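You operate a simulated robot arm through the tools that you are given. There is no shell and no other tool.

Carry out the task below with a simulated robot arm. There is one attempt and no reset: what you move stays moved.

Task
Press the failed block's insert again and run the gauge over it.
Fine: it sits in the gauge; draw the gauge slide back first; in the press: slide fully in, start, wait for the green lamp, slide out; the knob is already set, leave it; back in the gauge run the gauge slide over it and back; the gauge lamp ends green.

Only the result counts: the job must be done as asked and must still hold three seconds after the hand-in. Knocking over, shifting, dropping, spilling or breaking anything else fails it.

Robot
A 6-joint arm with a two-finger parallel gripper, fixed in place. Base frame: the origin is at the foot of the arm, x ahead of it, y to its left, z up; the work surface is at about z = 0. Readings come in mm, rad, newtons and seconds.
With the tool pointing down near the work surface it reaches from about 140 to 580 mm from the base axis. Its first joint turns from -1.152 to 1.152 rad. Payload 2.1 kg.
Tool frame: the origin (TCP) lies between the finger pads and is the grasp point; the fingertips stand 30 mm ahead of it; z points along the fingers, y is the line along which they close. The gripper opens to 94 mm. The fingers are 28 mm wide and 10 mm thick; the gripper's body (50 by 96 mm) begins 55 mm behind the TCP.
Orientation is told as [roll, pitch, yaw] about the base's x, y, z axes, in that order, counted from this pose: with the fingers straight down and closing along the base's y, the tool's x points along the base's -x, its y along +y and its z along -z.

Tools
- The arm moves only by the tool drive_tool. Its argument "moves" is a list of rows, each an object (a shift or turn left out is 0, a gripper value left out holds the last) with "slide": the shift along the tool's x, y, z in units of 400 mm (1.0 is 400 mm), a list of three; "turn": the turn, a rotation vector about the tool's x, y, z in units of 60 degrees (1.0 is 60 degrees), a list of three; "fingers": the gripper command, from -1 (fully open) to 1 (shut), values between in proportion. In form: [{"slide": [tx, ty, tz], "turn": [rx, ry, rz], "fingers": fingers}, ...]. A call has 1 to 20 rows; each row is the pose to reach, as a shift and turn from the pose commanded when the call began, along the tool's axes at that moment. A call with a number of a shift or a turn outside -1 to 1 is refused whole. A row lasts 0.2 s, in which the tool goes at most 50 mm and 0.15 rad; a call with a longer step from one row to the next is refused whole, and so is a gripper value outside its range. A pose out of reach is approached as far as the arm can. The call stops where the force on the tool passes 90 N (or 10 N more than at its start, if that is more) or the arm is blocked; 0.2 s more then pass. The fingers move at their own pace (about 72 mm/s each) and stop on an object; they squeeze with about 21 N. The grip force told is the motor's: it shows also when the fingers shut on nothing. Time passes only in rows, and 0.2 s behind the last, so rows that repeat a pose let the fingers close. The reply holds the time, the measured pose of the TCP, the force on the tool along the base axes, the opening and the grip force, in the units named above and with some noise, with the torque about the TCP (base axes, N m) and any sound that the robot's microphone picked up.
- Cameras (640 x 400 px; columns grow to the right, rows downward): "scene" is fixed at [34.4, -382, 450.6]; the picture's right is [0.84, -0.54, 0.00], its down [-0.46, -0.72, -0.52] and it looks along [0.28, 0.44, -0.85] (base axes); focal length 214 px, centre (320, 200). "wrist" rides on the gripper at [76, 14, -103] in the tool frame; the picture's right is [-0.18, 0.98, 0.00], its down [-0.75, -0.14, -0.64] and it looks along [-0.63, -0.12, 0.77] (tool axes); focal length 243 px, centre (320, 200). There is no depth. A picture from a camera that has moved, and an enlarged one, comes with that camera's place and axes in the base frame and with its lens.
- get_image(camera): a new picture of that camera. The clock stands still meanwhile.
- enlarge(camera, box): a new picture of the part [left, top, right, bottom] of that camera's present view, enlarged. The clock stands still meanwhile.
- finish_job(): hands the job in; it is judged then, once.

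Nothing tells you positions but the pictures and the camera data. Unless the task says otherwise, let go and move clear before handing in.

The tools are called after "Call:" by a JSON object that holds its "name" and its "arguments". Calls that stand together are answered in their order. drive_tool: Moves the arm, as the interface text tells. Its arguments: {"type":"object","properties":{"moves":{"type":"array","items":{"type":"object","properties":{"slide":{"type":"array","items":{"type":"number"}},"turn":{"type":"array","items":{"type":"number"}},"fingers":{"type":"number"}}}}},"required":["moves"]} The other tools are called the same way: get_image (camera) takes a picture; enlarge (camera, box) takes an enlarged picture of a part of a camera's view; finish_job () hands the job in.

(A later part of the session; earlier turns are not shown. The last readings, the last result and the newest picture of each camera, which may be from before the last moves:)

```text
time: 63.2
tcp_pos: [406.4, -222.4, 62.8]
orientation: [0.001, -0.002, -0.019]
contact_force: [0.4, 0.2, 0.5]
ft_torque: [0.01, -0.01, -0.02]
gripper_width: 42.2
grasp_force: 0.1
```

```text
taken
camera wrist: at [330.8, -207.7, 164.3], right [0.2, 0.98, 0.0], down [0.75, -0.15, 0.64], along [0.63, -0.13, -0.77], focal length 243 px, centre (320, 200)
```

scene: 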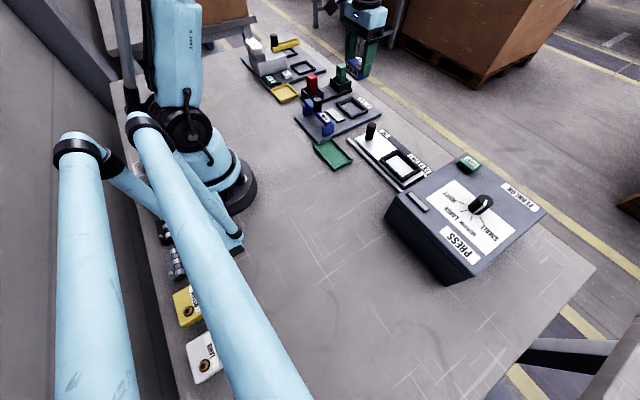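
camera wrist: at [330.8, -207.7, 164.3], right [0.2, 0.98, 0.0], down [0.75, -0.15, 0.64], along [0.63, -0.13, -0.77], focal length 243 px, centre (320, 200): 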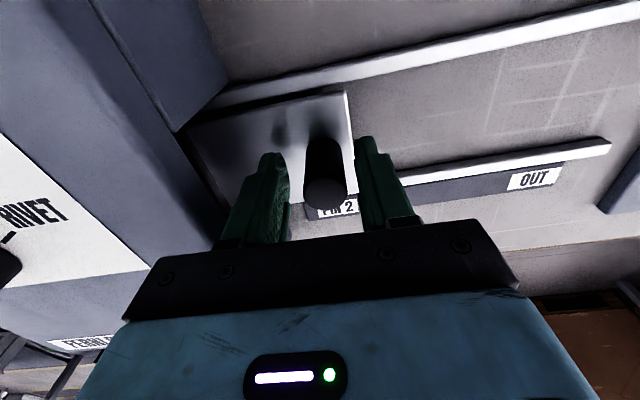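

The handle is between the fingers, about 2–3 mm to +y. I centre and grip, then pull the slide out toward +y.

Call:
{"name": "drive_tool", "arguments": {"moves": [{"slide": [0, 0.005, 0], "fingers": 0.1}, {"slide": [0, 0.005, 0], "fingers": 0.6}, {"slide": [0, 0.005, 0], "fingers": 1}, {"slide": [0, 0.005, 0], "fingers": 1}]}}

```text
time: 64.2
tcp_pos: [406.8, -219.1, 62.9]
orientation: [0.002, -0.002, -0.016]
contact_force: [0.6, 0.6, -3.4]
ft_torque: [-0.77, 0.06, -0.01]
gripper_width: 23.6
grasp_force: 44.7
```

Gripped. Pulling out in stages.

Call:
{"name": "drive_tool", "arguments": {"moves": [{"slide": [0.0006, 0.04, 0], "fingers": 1}, {"slide": [0.0012, 0.08, 0], "fingers": 1}, {"slide": [0.0019, 0.12, 0], "fingers": 1}, {"slide": [0.0025, 0.16, 0], "fingers": 1}]}}

Call:
{"name": "enlarge", "arguments": {"camera": "scene", "box": [340, 90, 460, 200]}}

```text
time: 65.2
tcp_pos: [407.9, -155.3, 63.2]
orientation: [0.002, 0.007, -0.016]
contact_force: [-22.5, -1.0, -6.5]
ft_torque: [-0.68, -0.4, 0.03]
gripper_width: 23.7
grasp_force: 44.7
```

```text
3.64 times, centred on (400, 145) of scene
camera zoom: at [34.4, -382.0, 450.6], right [0.84, -0.54, 0.0], down [-0.46, -0.72, -0.52], along [0.28, 0.44, -0.85], focal length 780 px, centre (29, 400)
```

zoom: 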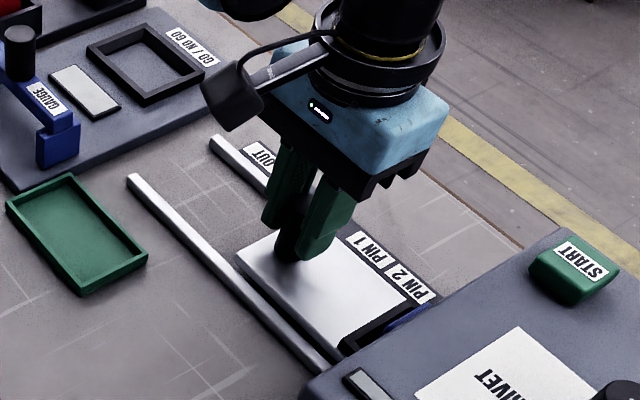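

Sliding well; slight side load, which I relieve by 1 mm in −x as I continue.

Call:
{"name": "drive_tool", "arguments": {"moves": [{"slide": [0.003, 0.02, 0], "fingers": 1}, {"slide": [0.0038, 0.06, 0], "fingers": 1}, {"slide": [0.0045, 0.1, 0], "fingers": 1}, {"slide": [0.005, 0.14, 0], "fingers": 1}]}}

Call:
{"name": "enlarge", "arguments": {"camera": "scene", "box": [340, 90, 460, 200]}}

```text
time: 66.2
tcp_pos: [406.3, -99.1, 62.8]
orientation: [0.002, -0.003, -0.014]
contact_force: [-2.9, -0.9, -15.5]
ft_torque: [-0.64, 0.97, 0.03]
gripper_width: 23.8
grasp_force: 44.4
```

```text
3.64 times, centred on (400, 145) of scene
camera zoom: at [34.4, -382.0, 450.6], right [0.84, -0.54, 0.0], down [-0.46, -0.72, -0.52], along [0.28, 0.44, -0.85], focal length 780 px, centre (29, 400)
```

zoom: 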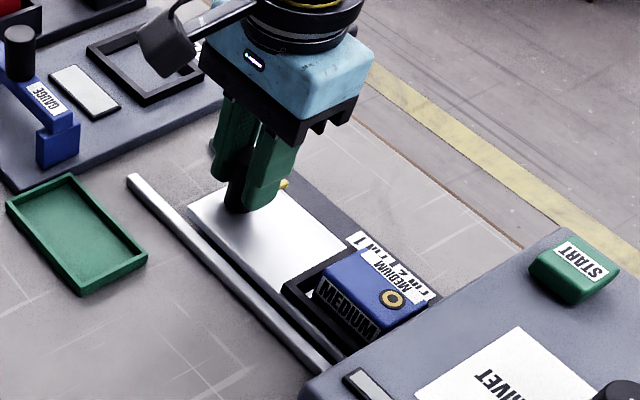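

The block is coming out, insert visibly lower. Pulling on to the OUT stop.

Call:
{"name": "drive_tool", "arguments": {"moves": [{"slide": [0.0005, 0.03, 0], "fingers": 1}, {"slide": [0.001, 0.06, 0], "fingers": 1}, {"slide": [0.0012, 0.09, 0], "fingers": 1}]}}

Call:
{"name": "enlarge", "arguments": {"camera": "scene", "box": [340, 90, 460, 200]}}

```text
time: 67.0
tcp_pos: [407.0, -62.8, 64.6]
orientation: [0.002, -0.004, -0.014]
contact_force: [8.3, -0.1, -27.9]
ft_torque: [-0.7, 0.18, 0.0]
gripper_width: 23.9
grasp_force: 44.9
```

```text
3.64 times, centred on (400, 145) of scene
camera zoom: at [34.5, -382.0, 450.6], right [0.84, -0.54, 0.0], down [-0.46, -0.72, -0.52], along [0.28, 0.44, -0.85], focal length 780 px, centre (29, 400)
```

zoom: 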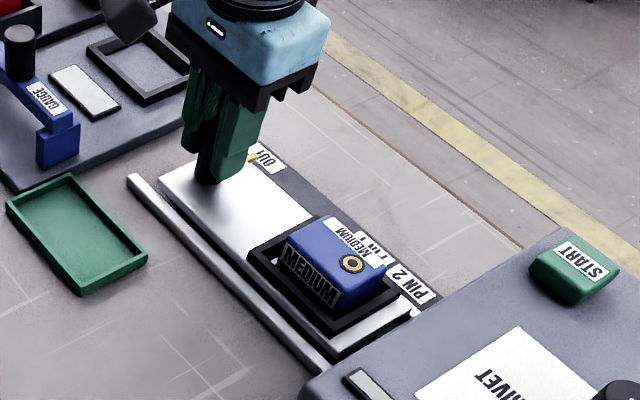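

Nearly out. A few mm more to the stop, easing the vertical load.

Call:
{"name": "drive_tool", "arguments": {"moves": [{"slide": [0.0, 0.003, 0.002], "fingers": 1}, {"slide": [0.0, 0.009, 0.002], "fingers": 1}, {"slide": [0.0, 0.009, 0.002], "fingers": 1}]}}

Call:
{"name": "enlarge", "arguments": {"camera": "scene", "box": [340, 90, 460, 200]}}

```text
time: 67.8
tcp_pos: [407.0, -59.3, 64.5]
orientation: [0.0, -0.005, -0.015]
contact_force: [19.6, -2.8, 7.2]
ft_torque: [-0.66, 0.68, -0.05]
gripper_width: 23.5
grasp_force: 44.7
```

```text
3.64 times, centred on (400, 145) of scene
camera zoom: at [34.4, -381.9, 450.6], right [0.84, -0.54, 0.0], down [-0.46, -0.72, -0.52], along [0.28, 0.44, -0.85], focal length 780 px, centre (29, 400)
```

zoom: 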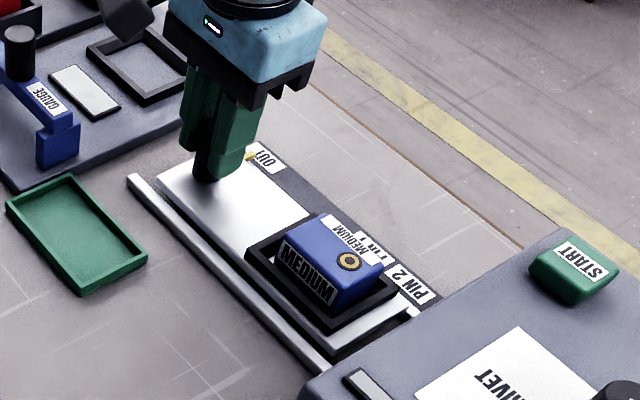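

Almost exactly at the original OUT position. I nudge to confirm the stop.

Call:
{"name": "drive_tool", "arguments": {"moves": [{"slide": [-0.002, 0.005, 0.0], "fingers": 1}, {"slide": [-0.002, 0.01, 0.0], "fingers": 1}, {"slide": [-0.002, 0.01, 0.0], "fingers": 1}]}}

```text
time: 68.6
tcp_pos: [408.1, -59.8, 63.8]
orientation: [-0.01, -0.004, -0.022]
contact_force: [6.0, -37.1, -4.3]
ft_torque: [0.62, -1.09, -0.21]
gripper_width: 23.5
grasp_force: 44.8
```

The OUT stop is felt. I relax, let go and rise.

Call:
{"name": "drive_tool", "arguments": {"moves": [{"slide": [0, -0.008, 0], "fingers": 1}, {"slide": [0, -0.008, 0], "fingers": 1}, {"slide": [0, -0.008, 0], "fingers": 0.06}, {"slide": [0, -0.008, 0], "fingers": -0.06}, {"slide": [0, -0.008, 0], "fingers": -0.06}, {"slide": [0, -0.008, -0.04], "fingers": -0.06}, {"slide": [0, -0.008, -0.12], "fingers": -0.06}, {"slide": [0, -0.008, -0.22], "fingers": -0.7}, {"slide": [0, -0.008, -0.22], "fingers": -0.7}]}}

Call:
{"name": "get_image", "arguments": {"camera": "wrist"}}

Call:
{"name": "enlarge", "arguments": {"camera": "scene", "box": [350, 110, 440, 180]}}

```text
time: 70.6
tcp_pos: [407.5, -59.9, 151.1]
orientation: [0.001, -0.003, -0.016]
contact_force: [0.0, 0.2, 0.5]
ft_torque: [-0.03, -0.01, 0.01]
gripper_width: 79.7
grasp_force: 0.1
```

```text
taken
camera wrist: at [331.8, -44.5, 253.2], right [0.2, 0.98, 0.0], down [0.75, -0.15, 0.64], along [0.63, -0.13, -0.77], focal length 243 px, centre (320, 200)
```

wrist: 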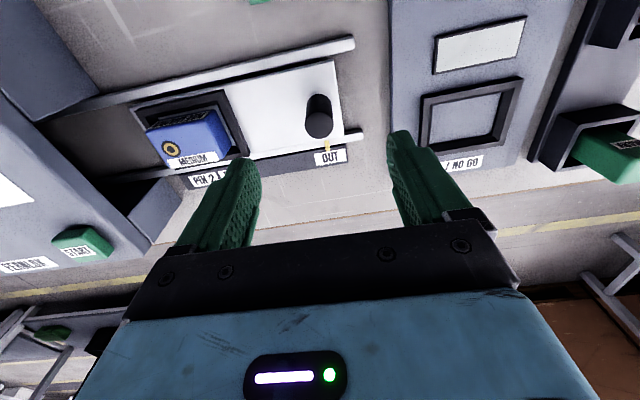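

```text
5.71 times, centred on (395, 145) of scene
camera zoom: at [34.4, -382.0, 450.6], right [0.84, -0.54, 0.0], down [-0.46, -0.72, -0.52], along [0.28, 0.44, -0.85], focal length 1226 px, centre (-109, 514)
```

zoom: 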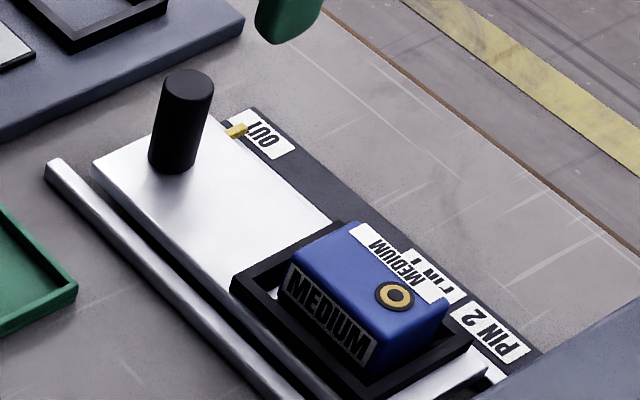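

The insert is now flush in the block. I move back above the block in the tray to pick it up.

Call:
{"name": "drive_tool", "arguments": {"moves": [{"slide": [-0.002, -0.1, 0.0], "fingers": -0.7}, {"slide": [-0.005, -0.2, 0.0], "fingers": -0.85}, {"slide": [-0.0088, -0.319, 0.0], "fingers": -0.85}, {"slide": [-0.0088, -0.319, 0.06], "fingers": -0.85}, {"slide": [-0.0088, -0.319, 0.12], "fingers": -0.85}, {"slide": [-0.0088, -0.319, 0.12], "fingers": -0.85}]}}

Call:
{"name": "enlarge", "arguments": {"camera": "wrist", "box": [220, 50, 420, 230]}}

Call:
{"name": "enlarge", "arguments": {"camera": "scene", "box": [350, 110, 440, 180]}}

```text
time: 72.0
tcp_pos: [407.4, -187.6, 99.1]
orientation: [0.002, -0.003, -0.016]
contact_force: [0.4, 0.5, -1.4]
ft_torque: [0.0, -0.01, -0.02]
gripper_width: 87.0
grasp_force: 0.0
```

```text
2.22 times, centred on (320, 140) of wrist
camera zoom: at [331.3, -173.8, 201.0], right [0.2, 0.98, 0.0], down [0.75, -0.15, 0.64], along [0.63, -0.13, -0.77], focal length 539 px, centre (320, 333)
```

zoom: 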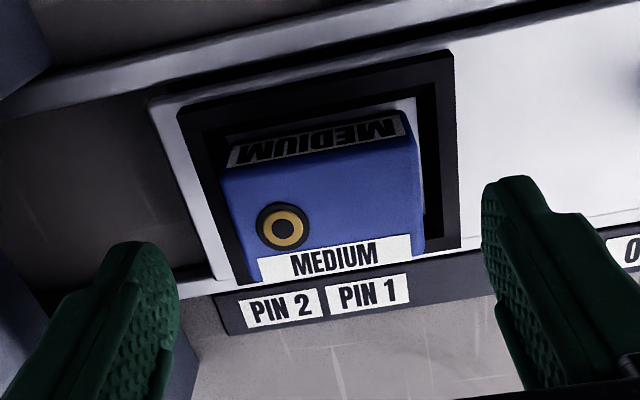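

```text
5.71 times, centred on (395, 145) of scene
camera zoom: at [34.4, -382.0, 450.6], right [0.84, -0.54, 0.0], down [-0.46, -0.72, -0.52], along [0.28, 0.44, -0.85], focal length 1226 px, centre (-109, 514)
```

zoom: 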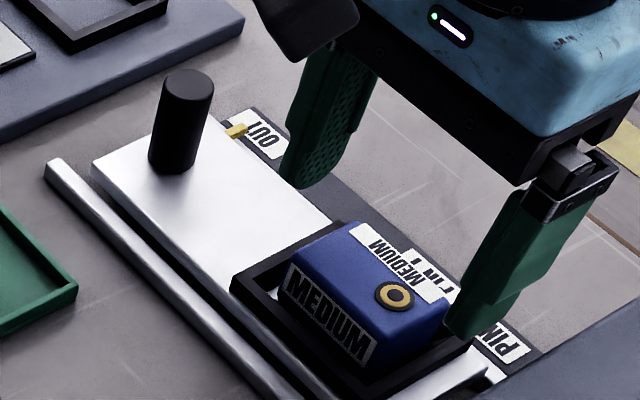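

The block is centred under the gripper. I lower to the previous grasp height and close.

Call:
{"name": "drive_tool", "arguments": {"moves": [{"slide": [-0.002, 0.0, 0.03], "fingers": -0.85}, {"slide": [-0.002, 0.0, 0.06], "fingers": -0.85}, {"slide": [-0.002, 0.0, 0.082], "fingers": -0.85}, {"slide": [-0.002, 0.0, 0.082], "fingers": -0.85}]}}

Call:
{"name": "enlarge", "arguments": {"camera": "wrist", "box": [220, 50, 420, 230]}}

Call:
{"name": "enlarge", "arguments": {"camera": "scene", "box": [350, 110, 440, 180]}}

```text
time: 73.0
tcp_pos: [407.8, -187.9, 68.7]
orientation: [0.0, -0.001, -0.016]
contact_force: [0.2, 0.3, 0.5]
ft_torque: [-0.01, 0.0, 0.01]
gripper_width: 87.0
grasp_force: 0.0
```

```text
2.22 times, centred on (320, 140) of wrist
camera zoom: at [332.4, -173.1, 171.4], right [0.2, 0.98, 0.0], down [0.75, -0.15, 0.64], along [0.63, -0.13, -0.77], focal length 539 px, centre (320, 333)
```

zoom: 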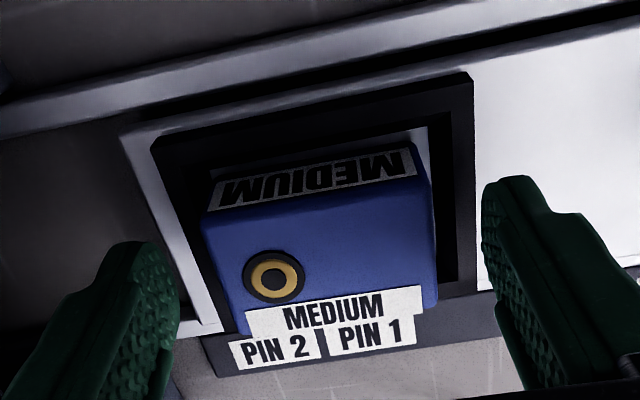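

```text
5.71 times, centred on (395, 145) of scene
camera zoom: at [34.4, -382.0, 450.6], right [0.84, -0.54, 0.0], down [-0.46, -0.72, -0.52], along [0.28, 0.44, -0.85], focal length 1226 px, centre (-109, 514)
```

zoom: 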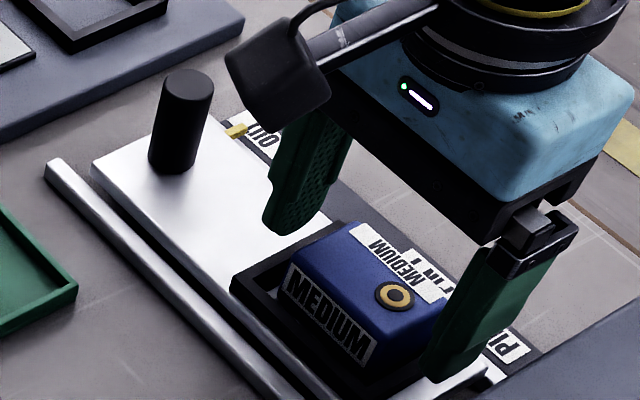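

About 3 mm more down, then close.

Call:
{"name": "drive_tool", "arguments": {"moves": [{"slide": [0.0, 0.0, 0.004], "fingers": -0.85}, {"slide": [0.0, 0.0, 0.0075], "fingers": -0.5}, {"slide": [0.0, 0.0, 0.0075], "fingers": 0.2}, {"slide": [0.0, 0.0, 0.0075], "fingers": 1}, {"slide": [0.0, 0.0, 0.0075], "fingers": 1}, {"slide": [0.0, 0.0, 0.0075], "fingers": 1}]}}

Call:
{"name": "enlarge", "arguments": {"camera": "wrist", "box": [220, 50, 420, 230]}}

```text
time: 74.4
tcp_pos: [409.8, -187.6, 68.3]
orientation: [0.002, -0.002, -0.015]
contact_force: [-0.4, 0.6, 2.3]
ft_torque: [-0.04, 0.03, -0.01]
gripper_width: 59.6
grasp_force: 20.8
```

```text
2.22 times, centred on (320, 140) of wrist
camera zoom: at [333.5, -172.8, 169.0], right [0.2, 0.98, 0.0], down [0.75, -0.15, 0.64], along [0.63, -0.13, -0.77], focal length 539 px, centre (320, 333)
```

zoom: 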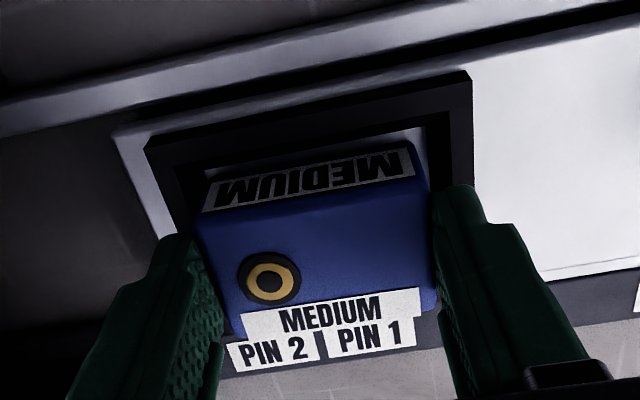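

Block gripped (59.6 mm). I lift straight up clear of the frame and over toward the gauge.

Call:
{"name": "drive_tool", "arguments": {"moves": [{"slide": [0, 0, -0.03], "fingers": 1}, {"slide": [0, 0, -0.1], "fingers": 1}, {"slide": [0, 0, -0.2], "fingers": 1}, {"slide": [0, 0, -0.26], "fingers": 1}, {"slide": [0, 0, -0.26], "fingers": 1}]}}

Call:
{"name": "enlarge", "arguments": {"camera": "wrist", "box": [220, 50, 420, 230]}}

```text
time: 75.6
tcp_pos: [408.7, -184.3, 171.1]
orientation: [0.001, 0.0, -0.015]
contact_force: [0.5, 0.1, -1.1]
ft_torque: [-0.02, 0.0, 0.03]
gripper_width: 59.3
grasp_force: 20.4
```

```text
2.22 times, centred on (320, 140) of wrist
camera zoom: at [332.7, -171.0, 272.9], right [0.2, 0.98, 0.0], down [0.75, -0.15, 0.64], along [0.63, -0.13, -0.77], focal length 539 px, centre (320, 333)
```

zoom: 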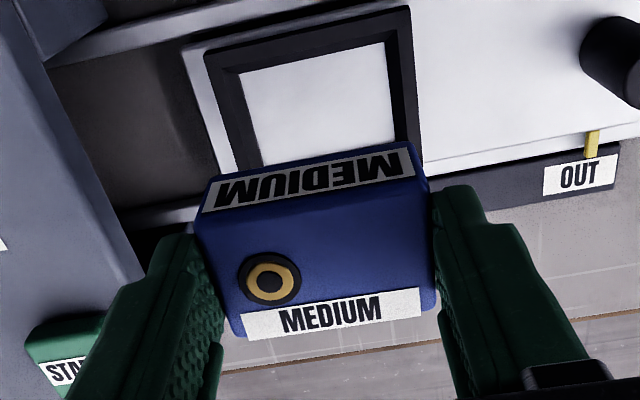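

The block is clean out of the tray. Travelling over to above the gauge nest.

Call:
{"name": "drive_tool", "arguments": {"moves": [{"slide": [-0.015, 0.1, 0], "fingers": 1}, {"slide": [-0.03, 0.21, 0], "fingers": 1}, {"slide": [-0.05, 0.32, 0], "fingers": 1}, {"slide": [-0.068, 0.43, 0], "fingers": 1}, {"slide": [-0.084, 0.54, 0], "fingers": 1}, {"slide": [-0.101, 0.64, 0], "fingers": 1}, {"slide": [-0.101, 0.662, 0.06], "fingers": 1}, {"slide": [-0.101, 0.662, 0.12], "fingers": 1}, {"slide": [-0.101, 0.662, 0.17], "fingers": 1}, {"slide": [-0.101, 0.662, 0.17], "fingers": 1}, {"slide": [-0.101, 0.662, 0.17], "fingers": 1}]}}

Call:
{"name": "enlarge", "arguments": {"camera": "wrist", "box": [220, 50, 420, 230]}}

Call:
{"name": "enlarge", "arguments": {"camera": "scene", "box": [310, 50, 410, 130]}}

```text
time: 78.0
tcp_pos: [455.2, 79.0, 106.9]
orientation: [0.002, -0.001, -0.017]
contact_force: [0.5, 0.5, 0.2]
ft_torque: [0.0, -0.03, 0.02]
gripper_width: 59.5
grasp_force: 21.2
```

```text
2.22 times, centred on (320, 140) of wrist
camera zoom: at [379.8, 93.4, 208.1], right [0.2, 0.98, 0.0], down [0.75, -0.15, 0.64], along [0.63, -0.13, -0.77], focal length 539 px, centre (320, 333)
```

zoom: 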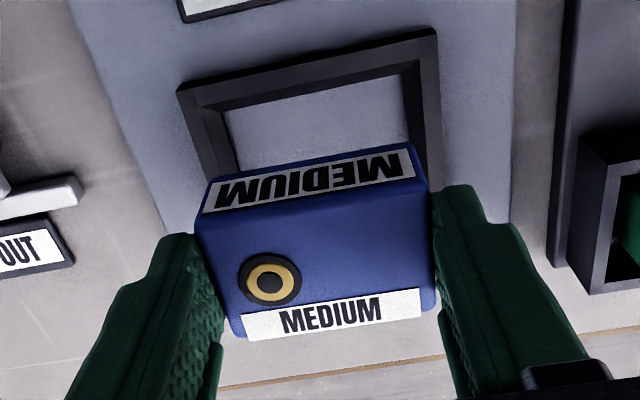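

```text
5.00 times, centred on (360, 90) of scene
camera zoom: at [34.4, -382.0, 450.6], right [0.84, -0.54, 0.0], down [-0.46, -0.72, -0.52], along [0.28, 0.44, -0.85], focal length 1072 px, centre (120, 750)
```

zoom: 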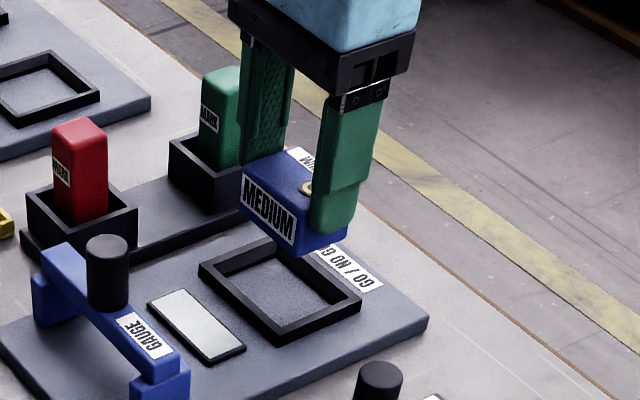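

The nest is right below; I shift about −1.5 mm in x and −0.6 in y and lower to just above the frame.

Call:
{"name": "drive_tool", "arguments": {"moves": [{"slide": [0.0035, -0.0015, 0.02], "fingers": 1}, {"slide": [0.0035, -0.0015, 0.045], "fingers": 1}, {"slide": [0.0035, -0.0015, 0.07], "fingers": 1}, {"slide": [0.0035, -0.0015, 0.07], "fingers": 1}, {"slide": [0.0035, -0.0015, 0.07], "fingers": 1}]}}

Call:
{"name": "enlarge", "arguments": {"camera": "wrist", "box": [220, 50, 420, 230]}}

Call:
{"name": "enlarge", "arguments": {"camera": "scene", "box": [310, 50, 410, 130]}}

```text
time: 79.2
tcp_pos: [451.8, 76.4, 78.0]
orientation: [0.001, -0.001, -0.017]
contact_force: [-0.6, -0.4, -0.6]
ft_torque: [0.01, 0.0, -0.04]
gripper_width: 59.5
grasp_force: 21.4
```

```text
2.22 times, centred on (320, 140) of wrist
camera zoom: at [377.1, 90.8, 179.3], right [0.2, 0.98, 0.0], down [0.75, -0.15, 0.64], along [0.63, -0.13, -0.77], focal length 539 px, centre (320, 333)
```

zoom: 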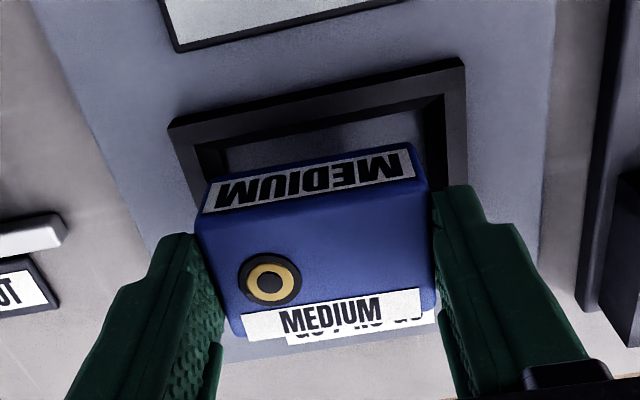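

```text
5.00 times, centred on (360, 90) of scene
camera zoom: at [34.4, -382.0, 450.6], right [0.84, -0.54, 0.0], down [-0.46, -0.72, -0.52], along [0.28, 0.44, -0.85], focal length 1072 px, centre (120, 750)
```

zoom: 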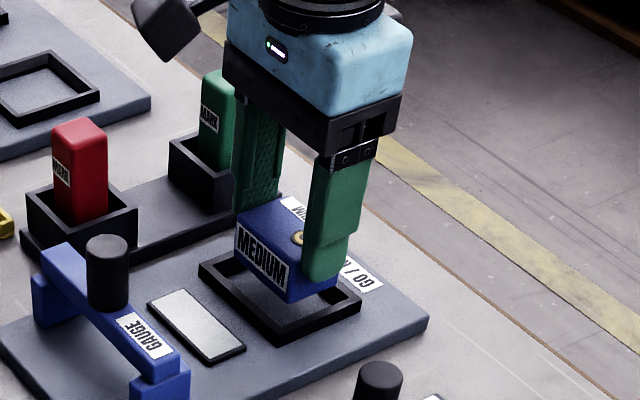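

Now a hair too far back; I correct by +1/+1.3 mm and lower partly into the nest.

Call:
{"name": "drive_tool", "arguments": {"moves": [{"slide": [-0.0024, 0.0033, 0.005], "fingers": 1}, {"slide": [-0.0024, 0.0033, 0.012], "fingers": 1}, {"slide": [-0.0024, 0.0033, 0.02], "fingers": 1}, {"slide": [-0.0024, 0.0033, 0.03], "fingers": 1}, {"slide": [-0.0024, 0.0033, 0.03], "fingers": 1}]}}

Call:
{"name": "enlarge", "arguments": {"camera": "wrist", "box": [220, 50, 420, 230]}}

Call:
{"name": "enlarge", "arguments": {"camera": "scene", "box": [310, 50, 410, 130]}}

```text
time: 80.4
tcp_pos: [453.0, 77.6, 65.1]
orientation: [0.002, -0.001, -0.015]
contact_force: [0.5, 0.3, -0.7]
ft_torque: [0.02, 0.01, 0.02]
gripper_width: 59.3
grasp_force: 20.4
```

```text
2.22 times, centred on (320, 140) of wrist
camera zoom: at [377.9, 91.7, 167.2], right [0.2, 0.98, 0.0], down [0.75, -0.15, 0.64], along [0.63, -0.13, -0.77], focal length 539 px, centre (320, 333)
```

zoom: 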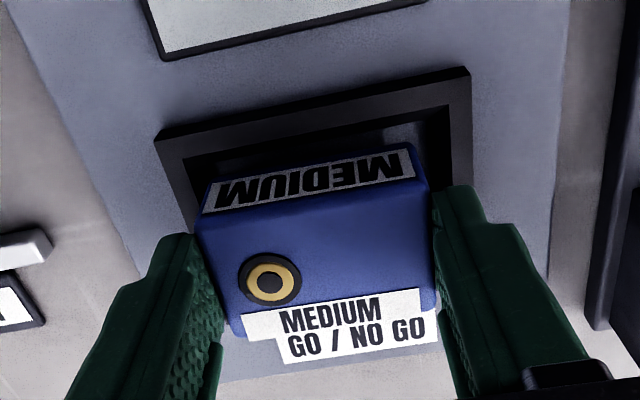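

```text
5.00 times, centred on (360, 90) of scene
camera zoom: at [34.4, -382.0, 450.6], right [0.84, -0.54, 0.0], down [-0.46, -0.72, -0.52], along [0.28, 0.44, -0.85], focal length 1072 px, centre (120, 750)
```

zoom: 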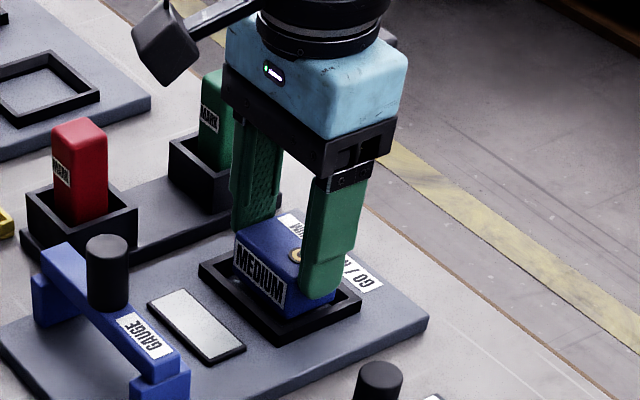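

Inside the nest, well aligned. I lower the last millimetres slowly until contact.

Call:
{"name": "drive_tool", "arguments": {"moves": [{"slide": [0, 0.0015, 0.004], "fingers": 1}, {"slide": [0, 0.0015, 0.008], "fingers": 1}, {"slide": [0, 0.0015, 0.011], "fingers": 1}, {"slide": [0, 0.0015, 0.011], "fingers": 1}]}}

Call:
{"name": "enlarge", "arguments": {"camera": "wrist", "box": [220, 50, 420, 230]}}

```text
time: 81.4
tcp_pos: [452.6, 78.2, 58.5]
orientation: [0.002, -0.002, -0.016]
contact_force: [0.7, 0.0, -0.8]
ft_torque: [0.03, -0.02, -0.02]
gripper_width: 59.3
grasp_force: 20.8
```

```text
2.22 times, centred on (320, 140) of wrist
camera zoom: at [377.6, 93.7, 161.5], right [0.2, 0.98, 0.0], down [0.75, -0.15, 0.64], along [0.63, -0.13, -0.77], focal length 539 px, centre (320, 333)
```

zoom: 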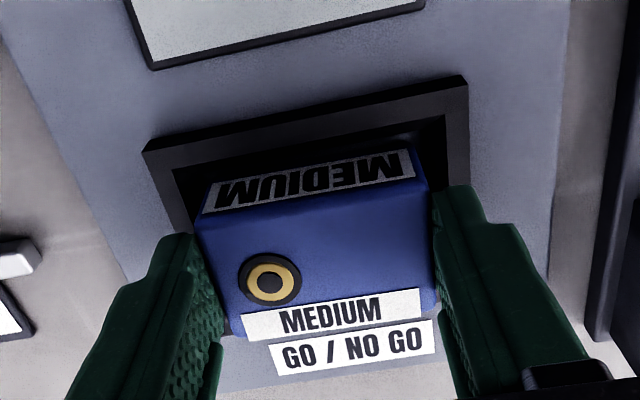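

No contact yet. I shift back 1 mm in y and continue down gently.

Call:
{"name": "drive_tool", "arguments": {"moves": [{"slide": [0, -0.002, 0.0025], "fingers": 1}, {"slide": [0, -0.002, 0.0045], "fingers": 1}, {"slide": [0, -0.002, 0.0045], "fingers": 1}]}}

```text
time: 82.2
tcp_pos: [453.2, 78.4, 59.1]
orientation: [0.005, -0.003, -0.014]
contact_force: [-3.2, 4.9, 16.7]
ft_torque: [0.16, 0.1, -0.01]
gripper_width: 59.4
grasp_force: 20.6
```

Contact (17 N) at the same height as at the start, so it is seated. I check once and then release.

Call:
{"name": "enlarge", "arguments": {"camera": "wrist", "box": [220, 50, 420, 230]}}

Call:
{"name": "enlarge", "arguments": {"camera": "scene", "box": [310, 50, 410, 130]}}

```text
2.22 times, centred on (320, 140) of wrist
camera zoom: at [377.9, 92.6, 159.8], right [0.2, 0.98, 0.0], down [0.75, -0.15, 0.64], along [0.63, -0.13, -0.77], focal length 539 px, centre (320, 333)
```

zoom: 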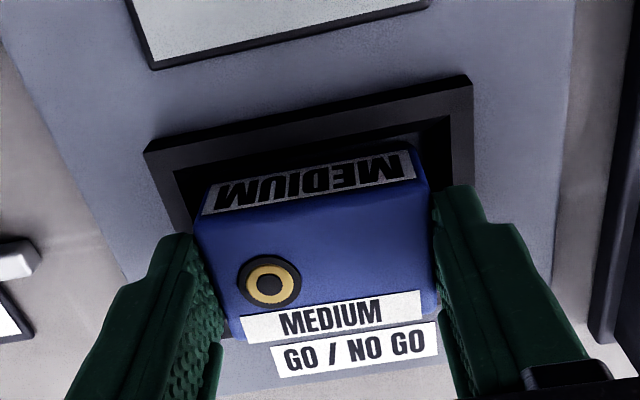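

```text
5.00 times, centred on (360, 90) of scene
camera zoom: at [34.3, -382.0, 450.6], right [0.84, -0.54, 0.0], down [-0.46, -0.72, -0.52], along [0.28, 0.44, -0.85], focal length 1072 px, centre (120, 750)
```

zoom: 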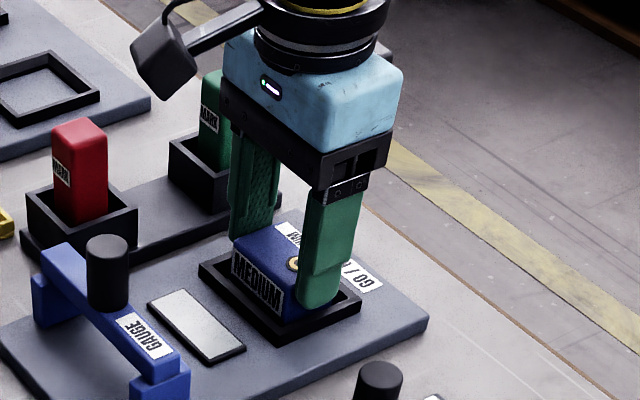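

Corners match the original seated view (≈146/150 and 471/76). I relieve, open and rise.

Call:
{"name": "drive_tool", "arguments": {"moves": [{"slide": [0, 0, -0.0025], "fingers": 1}, {"slide": [0, 0, -0.0025], "fingers": 0}, {"slide": [0, 0, -0.0025], "fingers": -0.8}, {"slide": [0, 0, -0.0025], "fingers": -0.8}, {"slide": [0, 0, -0.0025], "fingers": -0.8}, {"slide": [0, 0, -0.05], "fingers": -0.8}, {"slide": [0, 0, -0.15], "fingers": -0.8}, {"slide": [0, 0, -0.25], "fingers": -0.8}, {"slide": [0, 0, -0.25], "fingers": -0.8}]}}

Call:
{"name": "enlarge", "arguments": {"camera": "wrist", "box": [220, 50, 420, 230]}}

Call:
{"name": "enlarge", "arguments": {"camera": "scene", "box": [310, 50, 410, 130]}}

```text
time: 84.2
tcp_pos: [451.9, 75.7, 160.0]
orientation: [0.001, -0.003, -0.014]
contact_force: [0.2, 0.3, 0.3]
ft_torque: [0.01, -0.02, -0.02]
gripper_width: 84.5
grasp_force: 0.0
```

```text
2.22 times, centred on (320, 140) of wrist
camera zoom: at [376.2, 90.5, 261.8], right [0.2, 0.98, 0.0], down [0.75, -0.15, 0.64], along [0.63, -0.13, -0.77], focal length 539 px, centre (320, 333)
```

zoom: 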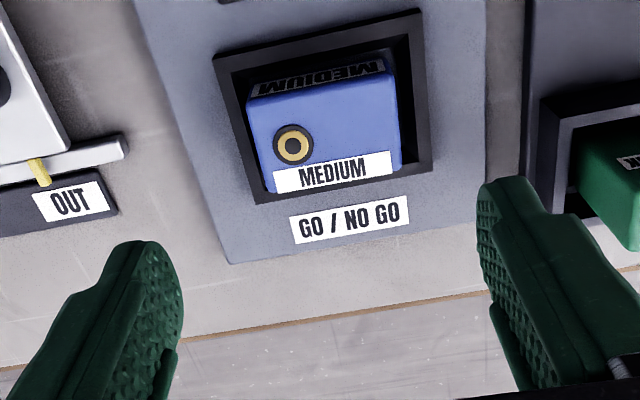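

```text
5.00 times, centred on (360, 90) of scene
camera zoom: at [34.4, -382.0, 450.6], right [0.84, -0.54, 0.0], down [-0.46, -0.72, -0.52], along [0.28, 0.44, -0.85], focal length 1072 px, centre (120, 750)
```

zoom: 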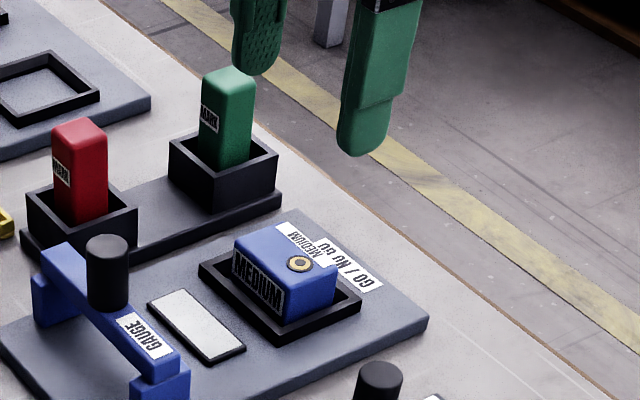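

The block sits flat in the gauge nest. Now I return to the gauge slide's handle near (315,80) with narrowed fingers.

Call:
{"name": "drive_tool", "arguments": {"moves": [{"slide": [0.09, 0.001, 0.0], "fingers": -0.4}, {"slide": [0.18, 0.002, 0.0], "fingers": -0.06}, {"slide": [0.27, 0.004, 0.0], "fingers": -0.06}, {"slide": [0.34, 0.005, 0.03], "fingers": -0.06}, {"slide": [0.34, 0.005, 0.05], "fingers": -0.06}, {"slide": [0.34, 0.005, 0.05], "fingers": -0.06}]}}

Call:
{"name": "get_image", "arguments": {"camera": "wrist"}}

Call:
{"name": "enlarge", "arguments": {"camera": "wrist", "box": [240, 80, 400, 200]}}

```text
time: 85.6
tcp_pos: [317.3, 81.4, 137.9]
orientation: [0.002, -0.002, -0.017]
contact_force: [0.1, 0.0, 0.8]
ft_torque: [0.06, -0.01, -0.01]
gripper_width: 49.7
grasp_force: 0.0
```

```text
taken
camera wrist: at [241.3, 96.1, 239.4], right [0.2, 0.98, 0.0], down [0.75, -0.15, 0.64], along [0.63, -0.13, -0.77], focal length 243 px, centre (320, 200)
```

wrist: 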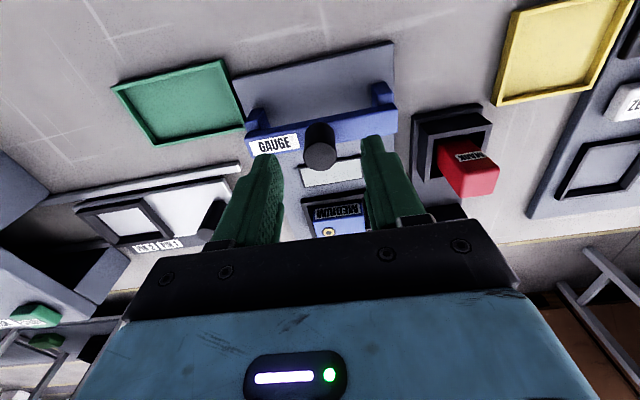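

```text
3.33 times, centred on (320, 140) of wrist
camera zoom: at [241.3, 96.1, 239.4], right [0.2, 0.98, 0.0], down [0.75, -0.15, 0.64], along [0.63, -0.13, -0.77], focal length 809 px, centre (320, 400)
```

zoom: 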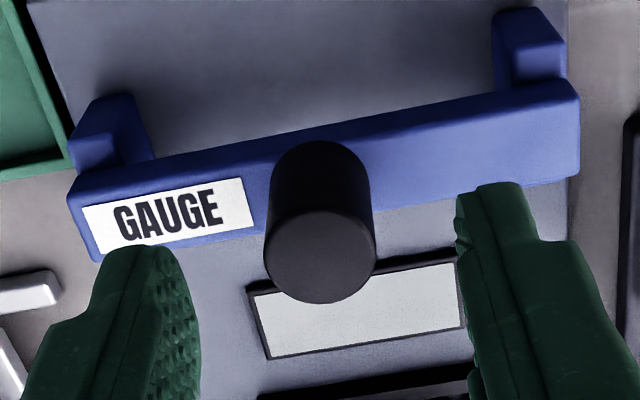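

Handle top is at about (320,80). I correct +2.5 mm in x and descend around it.

Call:
{"name": "drive_tool", "arguments": {"moves": [{"slide": [-0.006, -0.002, 0.03], "fingers": -0.06}, {"slide": [-0.006, -0.002, 0.06], "fingers": -0.06}, {"slide": [-0.006, -0.002, 0.09], "fingers": -0.06}, {"slide": [-0.006, -0.002, 0.103], "fingers": -0.06}, {"slide": [-0.006, -0.002, 0.103], "fingers": -0.06}]}}

Call:
{"name": "get_image", "arguments": {"camera": "wrist"}}

Call:
{"name": "enlarge", "arguments": {"camera": "scene", "box": [280, 60, 380, 140]}}

```text
time: 86.8
tcp_pos: [321.5, 80.2, 96.9]
orientation: [0.001, -0.002, -0.015]
contact_force: [-0.5, -0.5, 0.1]
ft_torque: [-0.02, -0.02, 0.02]
gripper_width: 50.0
grasp_force: 0.0
```

```text
taken
camera wrist: at [244.9, 94.0, 197.9], right [0.2, 0.98, 0.0], down [0.75, -0.15, 0.64], along [0.63, -0.13, -0.77], focal length 243 px, centre (320, 200)
```

wrist: 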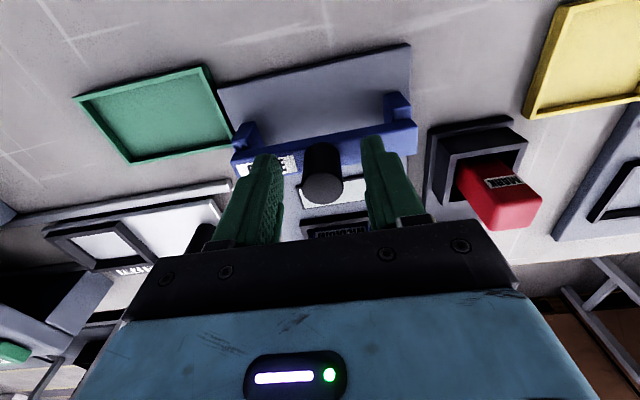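

```text
5.00 times, centred on (330, 100) of scene
camera zoom: at [34.4, -382.0, 450.6], right [0.84, -0.54, 0.0], down [-0.46, -0.72, -0.52], along [0.28, 0.44, -0.85], focal length 1072 px, centre (270, 700)
```

zoom: 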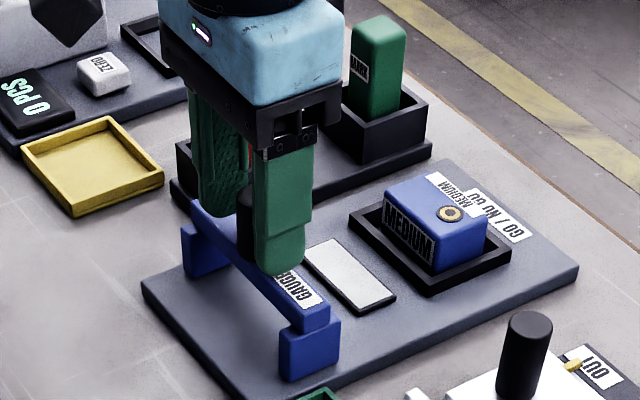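

The handle is at the grasp point. I close on it.

Call:
{"name": "drive_tool", "arguments": {"moves": [{"slide": [0, 0, 0], "fingers": 0.4}, {"slide": [0, 0, 0], "fingers": 1}, {"slide": [0, 0, 0], "fingers": 1}, {"slide": [0, 0, 0], "fingers": 1}, {"slide": [0, 0, 0], "fingers": 1}]}}

```text
time: 88.0
tcp_pos: [320.6, 79.7, 96.7]
orientation: [0.004, -0.001, -0.014]
contact_force: [1.6, 10.7, -5.9]
ft_torque: [-0.55, -0.04, 0.05]
gripper_width: 23.4
grasp_force: 45.0
```

Gripped. I run the bridge forward over the block in stages, watching forces.

Call:
{"name": "drive_tool", "arguments": {"moves": [{"slide": [-0.02, 0.001, 0], "fingers": 1}, {"slide": [-0.05, 0.001, 0], "fingers": 1}, {"slide": [-0.08, 0.001, 0], "fingers": 1}, {"slide": [-0.11, 0.001, 0], "fingers": 1}]}}

Call:
{"name": "enlarge", "arguments": {"camera": "scene", "box": [280, 50, 400, 140]}}

```text
time: 89.0
tcp_pos: [365.7, 80.0, 96.8]
orientation: [0.0, -0.001, -0.017]
contact_force: [-0.9, 2.2, -27.5]
ft_torque: [-1.0, 0.29, -0.01]
gripper_width: 23.2
grasp_force: 45.2
```

```text
4.44 times, centred on (340, 95) of scene
camera zoom: at [34.5, -381.9, 450.6], right [0.84, -0.54, 0.0], down [-0.46, -0.72, -0.52], along [0.28, 0.44, -0.85], focal length 953 px, centre (231, 667)
```

zoom: 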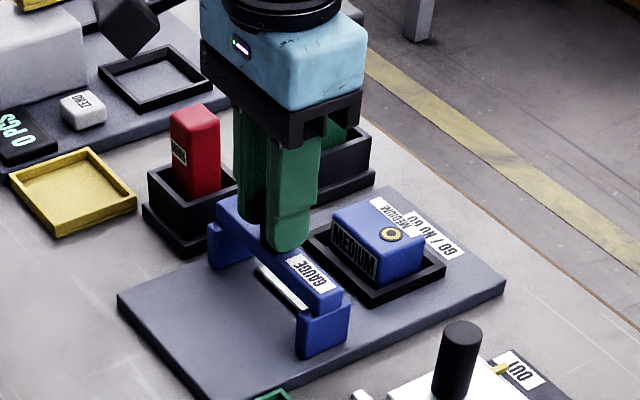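

Moving freely; I relieve the vertical pull by lowering 0.6 mm and continue.

Call:
{"name": "drive_tool", "arguments": {"moves": [{"slide": [-0.02, 0, 0.0015], "fingers": 1}, {"slide": [-0.05, 0, 0.0015], "fingers": 1}, {"slide": [-0.08, 0, 0.0015], "fingers": 1}, {"slide": [-0.11, 0, 0.0015], "fingers": 1}]}}

Call:
{"name": "enlarge", "arguments": {"camera": "scene", "box": [280, 50, 400, 140]}}

```text
time: 90.0
tcp_pos: [410.2, 80.5, 98.0]
orientation: [0.002, -0.004, -0.016]
contact_force: [-1.2, 0.5, 79.3]
ft_torque: [-1.54, 0.42, -0.69]
gripper_width: 22.8
grasp_force: 44.0
```

```text
4.44 times, centred on (340, 95) of scene
camera zoom: at [34.1, -382.0, 450.6], right [0.84, -0.54, 0.0], down [-0.46, -0.72, -0.52], along [0.28, 0.44, -0.85], focal length 953 px, centre (231, 667)
```

zoom: 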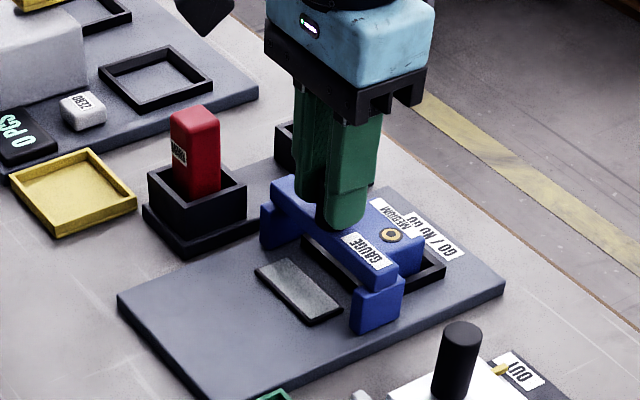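

The bridge is partly over the block, but I'm pressing down too hard (79 N). I raise slightly to relieve before going on.

Call:
{"name": "drive_tool", "arguments": {"moves": [{"slide": [0, 0, -0.002], "fingers": 1}, {"slide": [0, 0, -0.003], "fingers": 1}]}}

```text
time: 90.6
tcp_pos: [409.2, 78.9, 97.0]
orientation: [0.001, -0.002, -0.016]
contact_force: [0.7, 3.1, 17.6]
ft_torque: [-1.31, -0.32, -0.63]
gripper_width: 22.9
grasp_force: 44.6
```

Relieved to 18 N. Continuing forward in shorter stages.

Call:
{"name": "drive_tool", "arguments": {"moves": [{"slide": [-0.02, 0, -0.0005], "fingers": 1}, {"slide": [-0.04, 0, -0.0005], "fingers": 1}, {"slide": [-0.055, 0, -0.0005], "fingers": 1}]}}

Call:
{"name": "enlarge", "arguments": {"camera": "scene", "box": [280, 50, 400, 140]}}

```text
time: 91.4
tcp_pos: [430.4, 80.2, 98.6]
orientation: [0.003, 0.001, -0.013]
contact_force: [-1.0, 10.3, -31.2]
ft_torque: [-0.47, 0.3, 0.04]
gripper_width: 23.5
grasp_force: 44.8
```

```text
4.44 times, centred on (340, 95) of scene
camera zoom: at [34.5, -381.9, 450.6], right [0.84, -0.54, 0.0], down [-0.46, -0.72, -0.52], along [0.28, 0.44, -0.85], focal length 953 px, centre (231, 667)
```

zoom: 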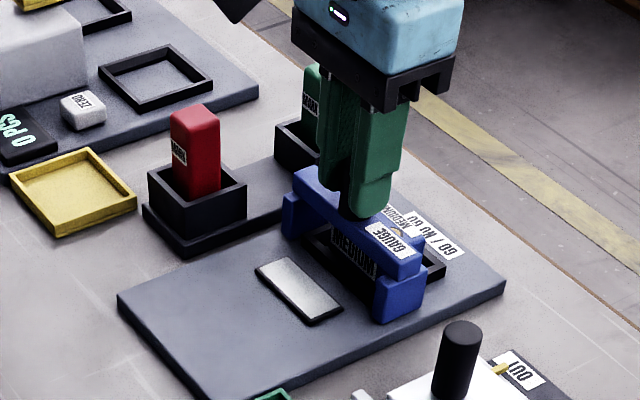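

It is now about where it had been stuck before. I continue forward over the insert.

Call:
{"name": "drive_tool", "arguments": {"moves": [{"slide": [-0.01, 0.001, 0.001], "fingers": 1}, {"slide": [-0.025, 0.001, 0.001], "fingers": 1}, {"slide": [-0.04, 0.001, 0.001], "fingers": 1}]}}

Call:
{"name": "enlarge", "arguments": {"camera": "scene", "box": [280, 50, 400, 140]}}

```text
time: 92.2
tcp_pos: [446.5, 79.2, 98.5]
orientation: [0.001, -0.001, -0.015]
contact_force: [-1.3, 13.0, 1.8]
ft_torque: [-0.32, 0.97, 0.0]
gripper_width: 23.2
grasp_force: 44.6
```

```text
4.44 times, centred on (340, 95) of scene
camera zoom: at [34.4, -381.9, 450.6], right [0.84, -0.54, 0.0], down [-0.46, -0.72, -0.52], along [0.28, 0.44, -0.85], focal length 953 px, centre (231, 667)
```

zoom: 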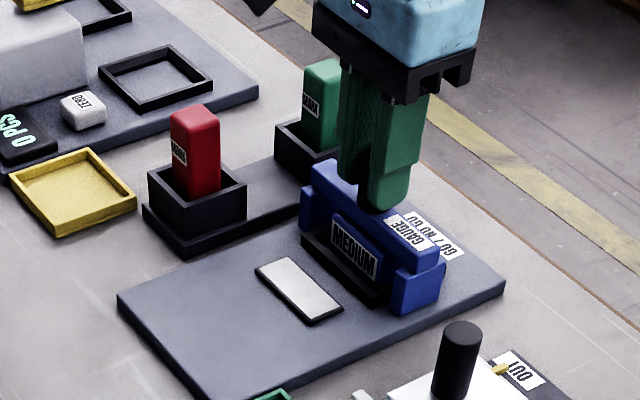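

It glides past the old jam point with low force. Continuing to the front end.

Call:
{"name": "drive_tool", "arguments": {"moves": [{"slide": [-0.015, 0.001, 0], "fingers": 1}, {"slide": [-0.03, 0.001, 0], "fingers": 1}, {"slide": [-0.045, 0.001, 0], "fingers": 1}]}}

Call:
{"name": "enlarge", "arguments": {"camera": "scene", "box": [280, 50, 400, 140]}}

```text
time: 93.0
tcp_pos: [465.1, 81.1, 98.3]
orientation: [0.0, -0.002, -0.017]
contact_force: [-1.7, 10.2, -21.0]
ft_torque: [-0.4, 0.52, 0.03]
gripper_width: 23.3
grasp_force: 45.1
```

```text
4.44 times, centred on (340, 95) of scene
camera zoom: at [34.5, -381.9, 450.6], right [0.84, -0.54, 0.0], down [-0.46, -0.72, -0.52], along [0.28, 0.44, -0.85], focal length 953 px, centre (231, 667)
```

zoom: 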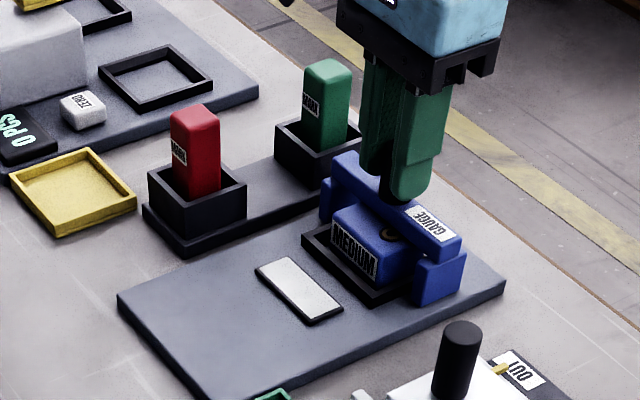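

The beam has passed over the insert. I continue to the end stop.

Call:
{"name": "drive_tool", "arguments": {"moves": [{"slide": [-0.015, 0.0, 0.001], "fingers": 1}, {"slide": [-0.03, 0.0, 0.001], "fingers": 1}, {"slide": [-0.04, 0.0, 0.001], "fingers": 1}]}}

Call:
{"name": "enlarge", "arguments": {"camera": "scene", "box": [280, 50, 400, 140]}}

```text
time: 93.8
tcp_pos: [478.9, 80.9, 97.6]
orientation: [0.003, 0.0, -0.014]
contact_force: [-0.9, 15.2, 30.8]
ft_torque: [-0.23, 0.32, 0.03]
gripper_width: 23.4
grasp_force: 45.3
```

```text
4.44 times, centred on (340, 95) of scene
camera zoom: at [34.3, -382.0, 450.6], right [0.84, -0.54, 0.0], down [-0.46, -0.72, -0.52], along [0.28, 0.44, -0.85], focal length 953 px, centre (231, 667)
```

zoom: 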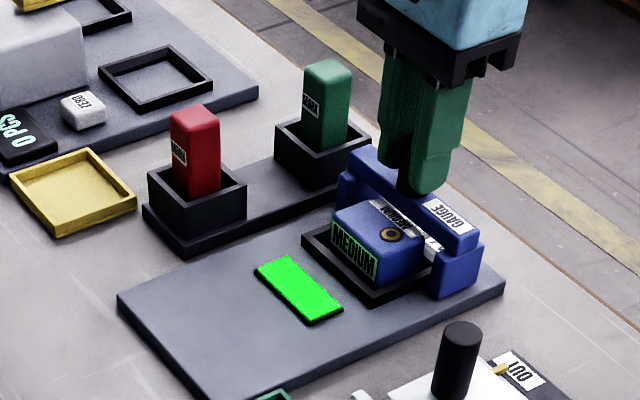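

The gauge lamp is green. Now I run the slide back over the block in stages, easing the vertical load.

Call:
{"name": "drive_tool", "arguments": {"moves": [{"slide": [0.0, 0.001, -0.0015], "fingers": 1}, {"slide": [0.02, 0.001, -0.0015], "fingers": 1}, {"slide": [0.045, 0.001, -0.0015], "fingers": 1}, {"slide": [0.07, 0.001, -0.0015], "fingers": 1}]}}

Call:
{"name": "enlarge", "arguments": {"camera": "scene", "box": [280, 50, 400, 140]}}

```text
time: 94.8
tcp_pos: [452.3, 79.7, 98.0]
orientation: [0.0, -0.002, -0.018]
contact_force: [1.2, 10.2, 20.3]
ft_torque: [-0.16, -0.37, 0.09]
gripper_width: 23.4
grasp_force: 45.3
```

```text
4.44 times, centred on (340, 95) of scene
camera zoom: at [34.3, -382.0, 450.6], right [0.84, -0.54, 0.0], down [-0.46, -0.72, -0.52], along [0.28, 0.44, -0.85], focal length 953 px, centre (231, 667)
```

zoom: 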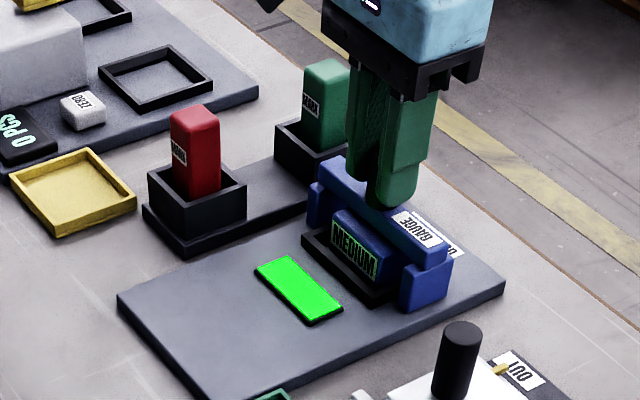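

Still green; pulling back further.

Call:
{"name": "drive_tool", "arguments": {"moves": [{"slide": [0.01, 0.0, -0.001], "fingers": 1}, {"slide": [0.035, 0.0, -0.001], "fingers": 1}, {"slide": [0.06, 0.0, -0.001], "fingers": 1}, {"slide": [0.08, 0.0, -0.001], "fingers": 1}]}}

Call:
{"name": "enlarge", "arguments": {"camera": "scene", "box": [280, 50, 400, 140]}}

```text
time: 95.8
tcp_pos: [419.7, 80.9, 98.6]
orientation: [0.0, -0.001, -0.017]
contact_force: [1.1, 4.9, -8.9]
ft_torque: [-0.32, -0.79, 0.06]
gripper_width: 23.2
grasp_force: 44.7
```

```text
4.44 times, centred on (340, 95) of scene
camera zoom: at [34.4, -382.0, 450.6], right [0.84, -0.54, 0.0], down [-0.46, -0.72, -0.52], along [0.28, 0.44, -0.85], focal length 953 px, centre (231, 667)
```

zoom: 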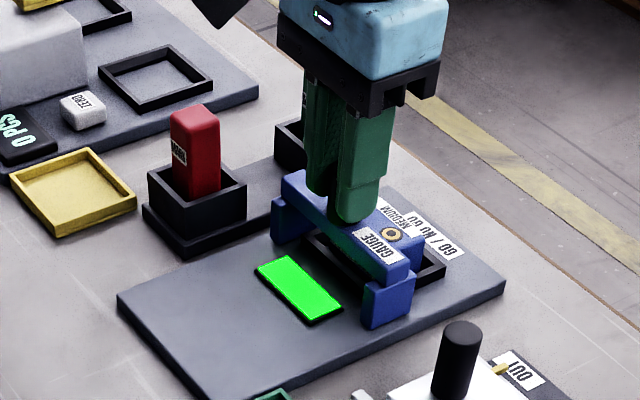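

The beam is coming off the block and the lamp stays green. Continuing back.

Call:
{"name": "drive_tool", "arguments": {"moves": [{"slide": [0.02, 0.0, 0], "fingers": 1}, {"slide": [0.05, 0.0, 0], "fingers": 1}, {"slide": [0.08, 0.0, 0], "fingers": 1}, {"slide": [0.1, 0.0, 0], "fingers": 1}]}}

Call:
{"name": "enlarge", "arguments": {"camera": "scene", "box": [280, 50, 400, 140]}}

```text
time: 96.8
tcp_pos: [380.4, 79.3, 99.1]
orientation: [-0.002, 0.0, -0.019]
contact_force: [0.8, -16.3, -22.7]
ft_torque: [0.32, 0.09, -0.12]
gripper_width: 23.0
grasp_force: 44.9
```

```text
4.44 times, centred on (340, 95) of scene
camera zoom: at [34.4, -382.0, 450.6], right [0.84, -0.54, 0.0], down [-0.46, -0.72, -0.52], along [0.28, 0.44, -0.85], focal length 953 px, centre (231, 667)
```

zoom: 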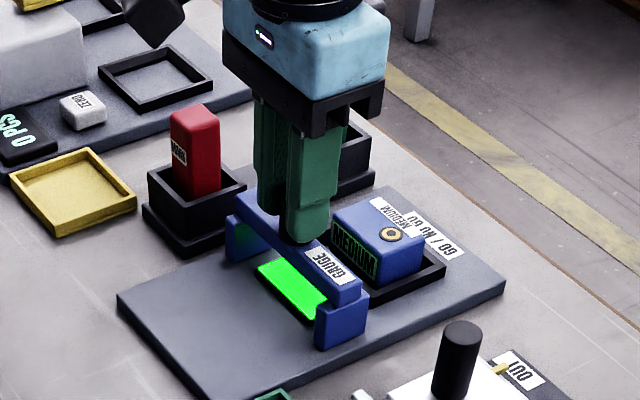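

Clear of the block now; I ease y and z slightly and bring it back to its rear position.

Call:
{"name": "drive_tool", "arguments": {"moves": [{"slide": [0.015, -0.0015, 0.001], "fingers": 1}, {"slide": [0.04, -0.002, 0.001], "fingers": 1}, {"slide": [0.065, -0.0025, 0.001], "fingers": 1}, {"slide": [0.09, -0.003, 0.001], "fingers": 1}]}}

Call:
{"name": "enlarge", "arguments": {"camera": "scene", "box": [280, 50, 400, 140]}}

```text
time: 97.8
tcp_pos: [345.8, 79.8, 96.6]
orientation: [0.0, -0.004, -0.014]
contact_force: [0.9, -11.0, 31.8]
ft_torque: [-0.85, -0.05, -0.06]
gripper_width: 23.2
grasp_force: 45.0
```

```text
4.44 times, centred on (340, 95) of scene
camera zoom: at [34.3, -382.0, 450.6], right [0.84, -0.54, 0.0], down [-0.46, -0.72, -0.52], along [0.28, 0.44, -0.85], focal length 953 px, centre (231, 667)
```

zoom: 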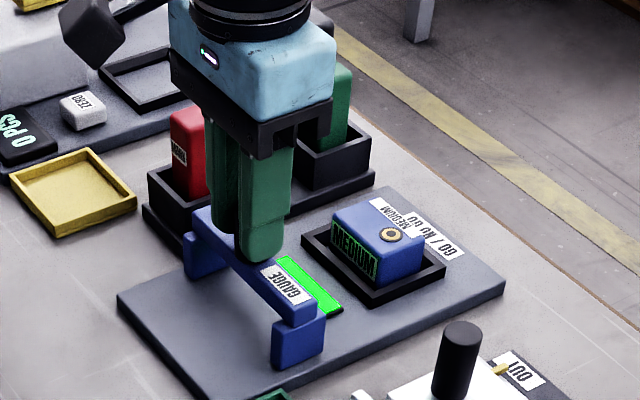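

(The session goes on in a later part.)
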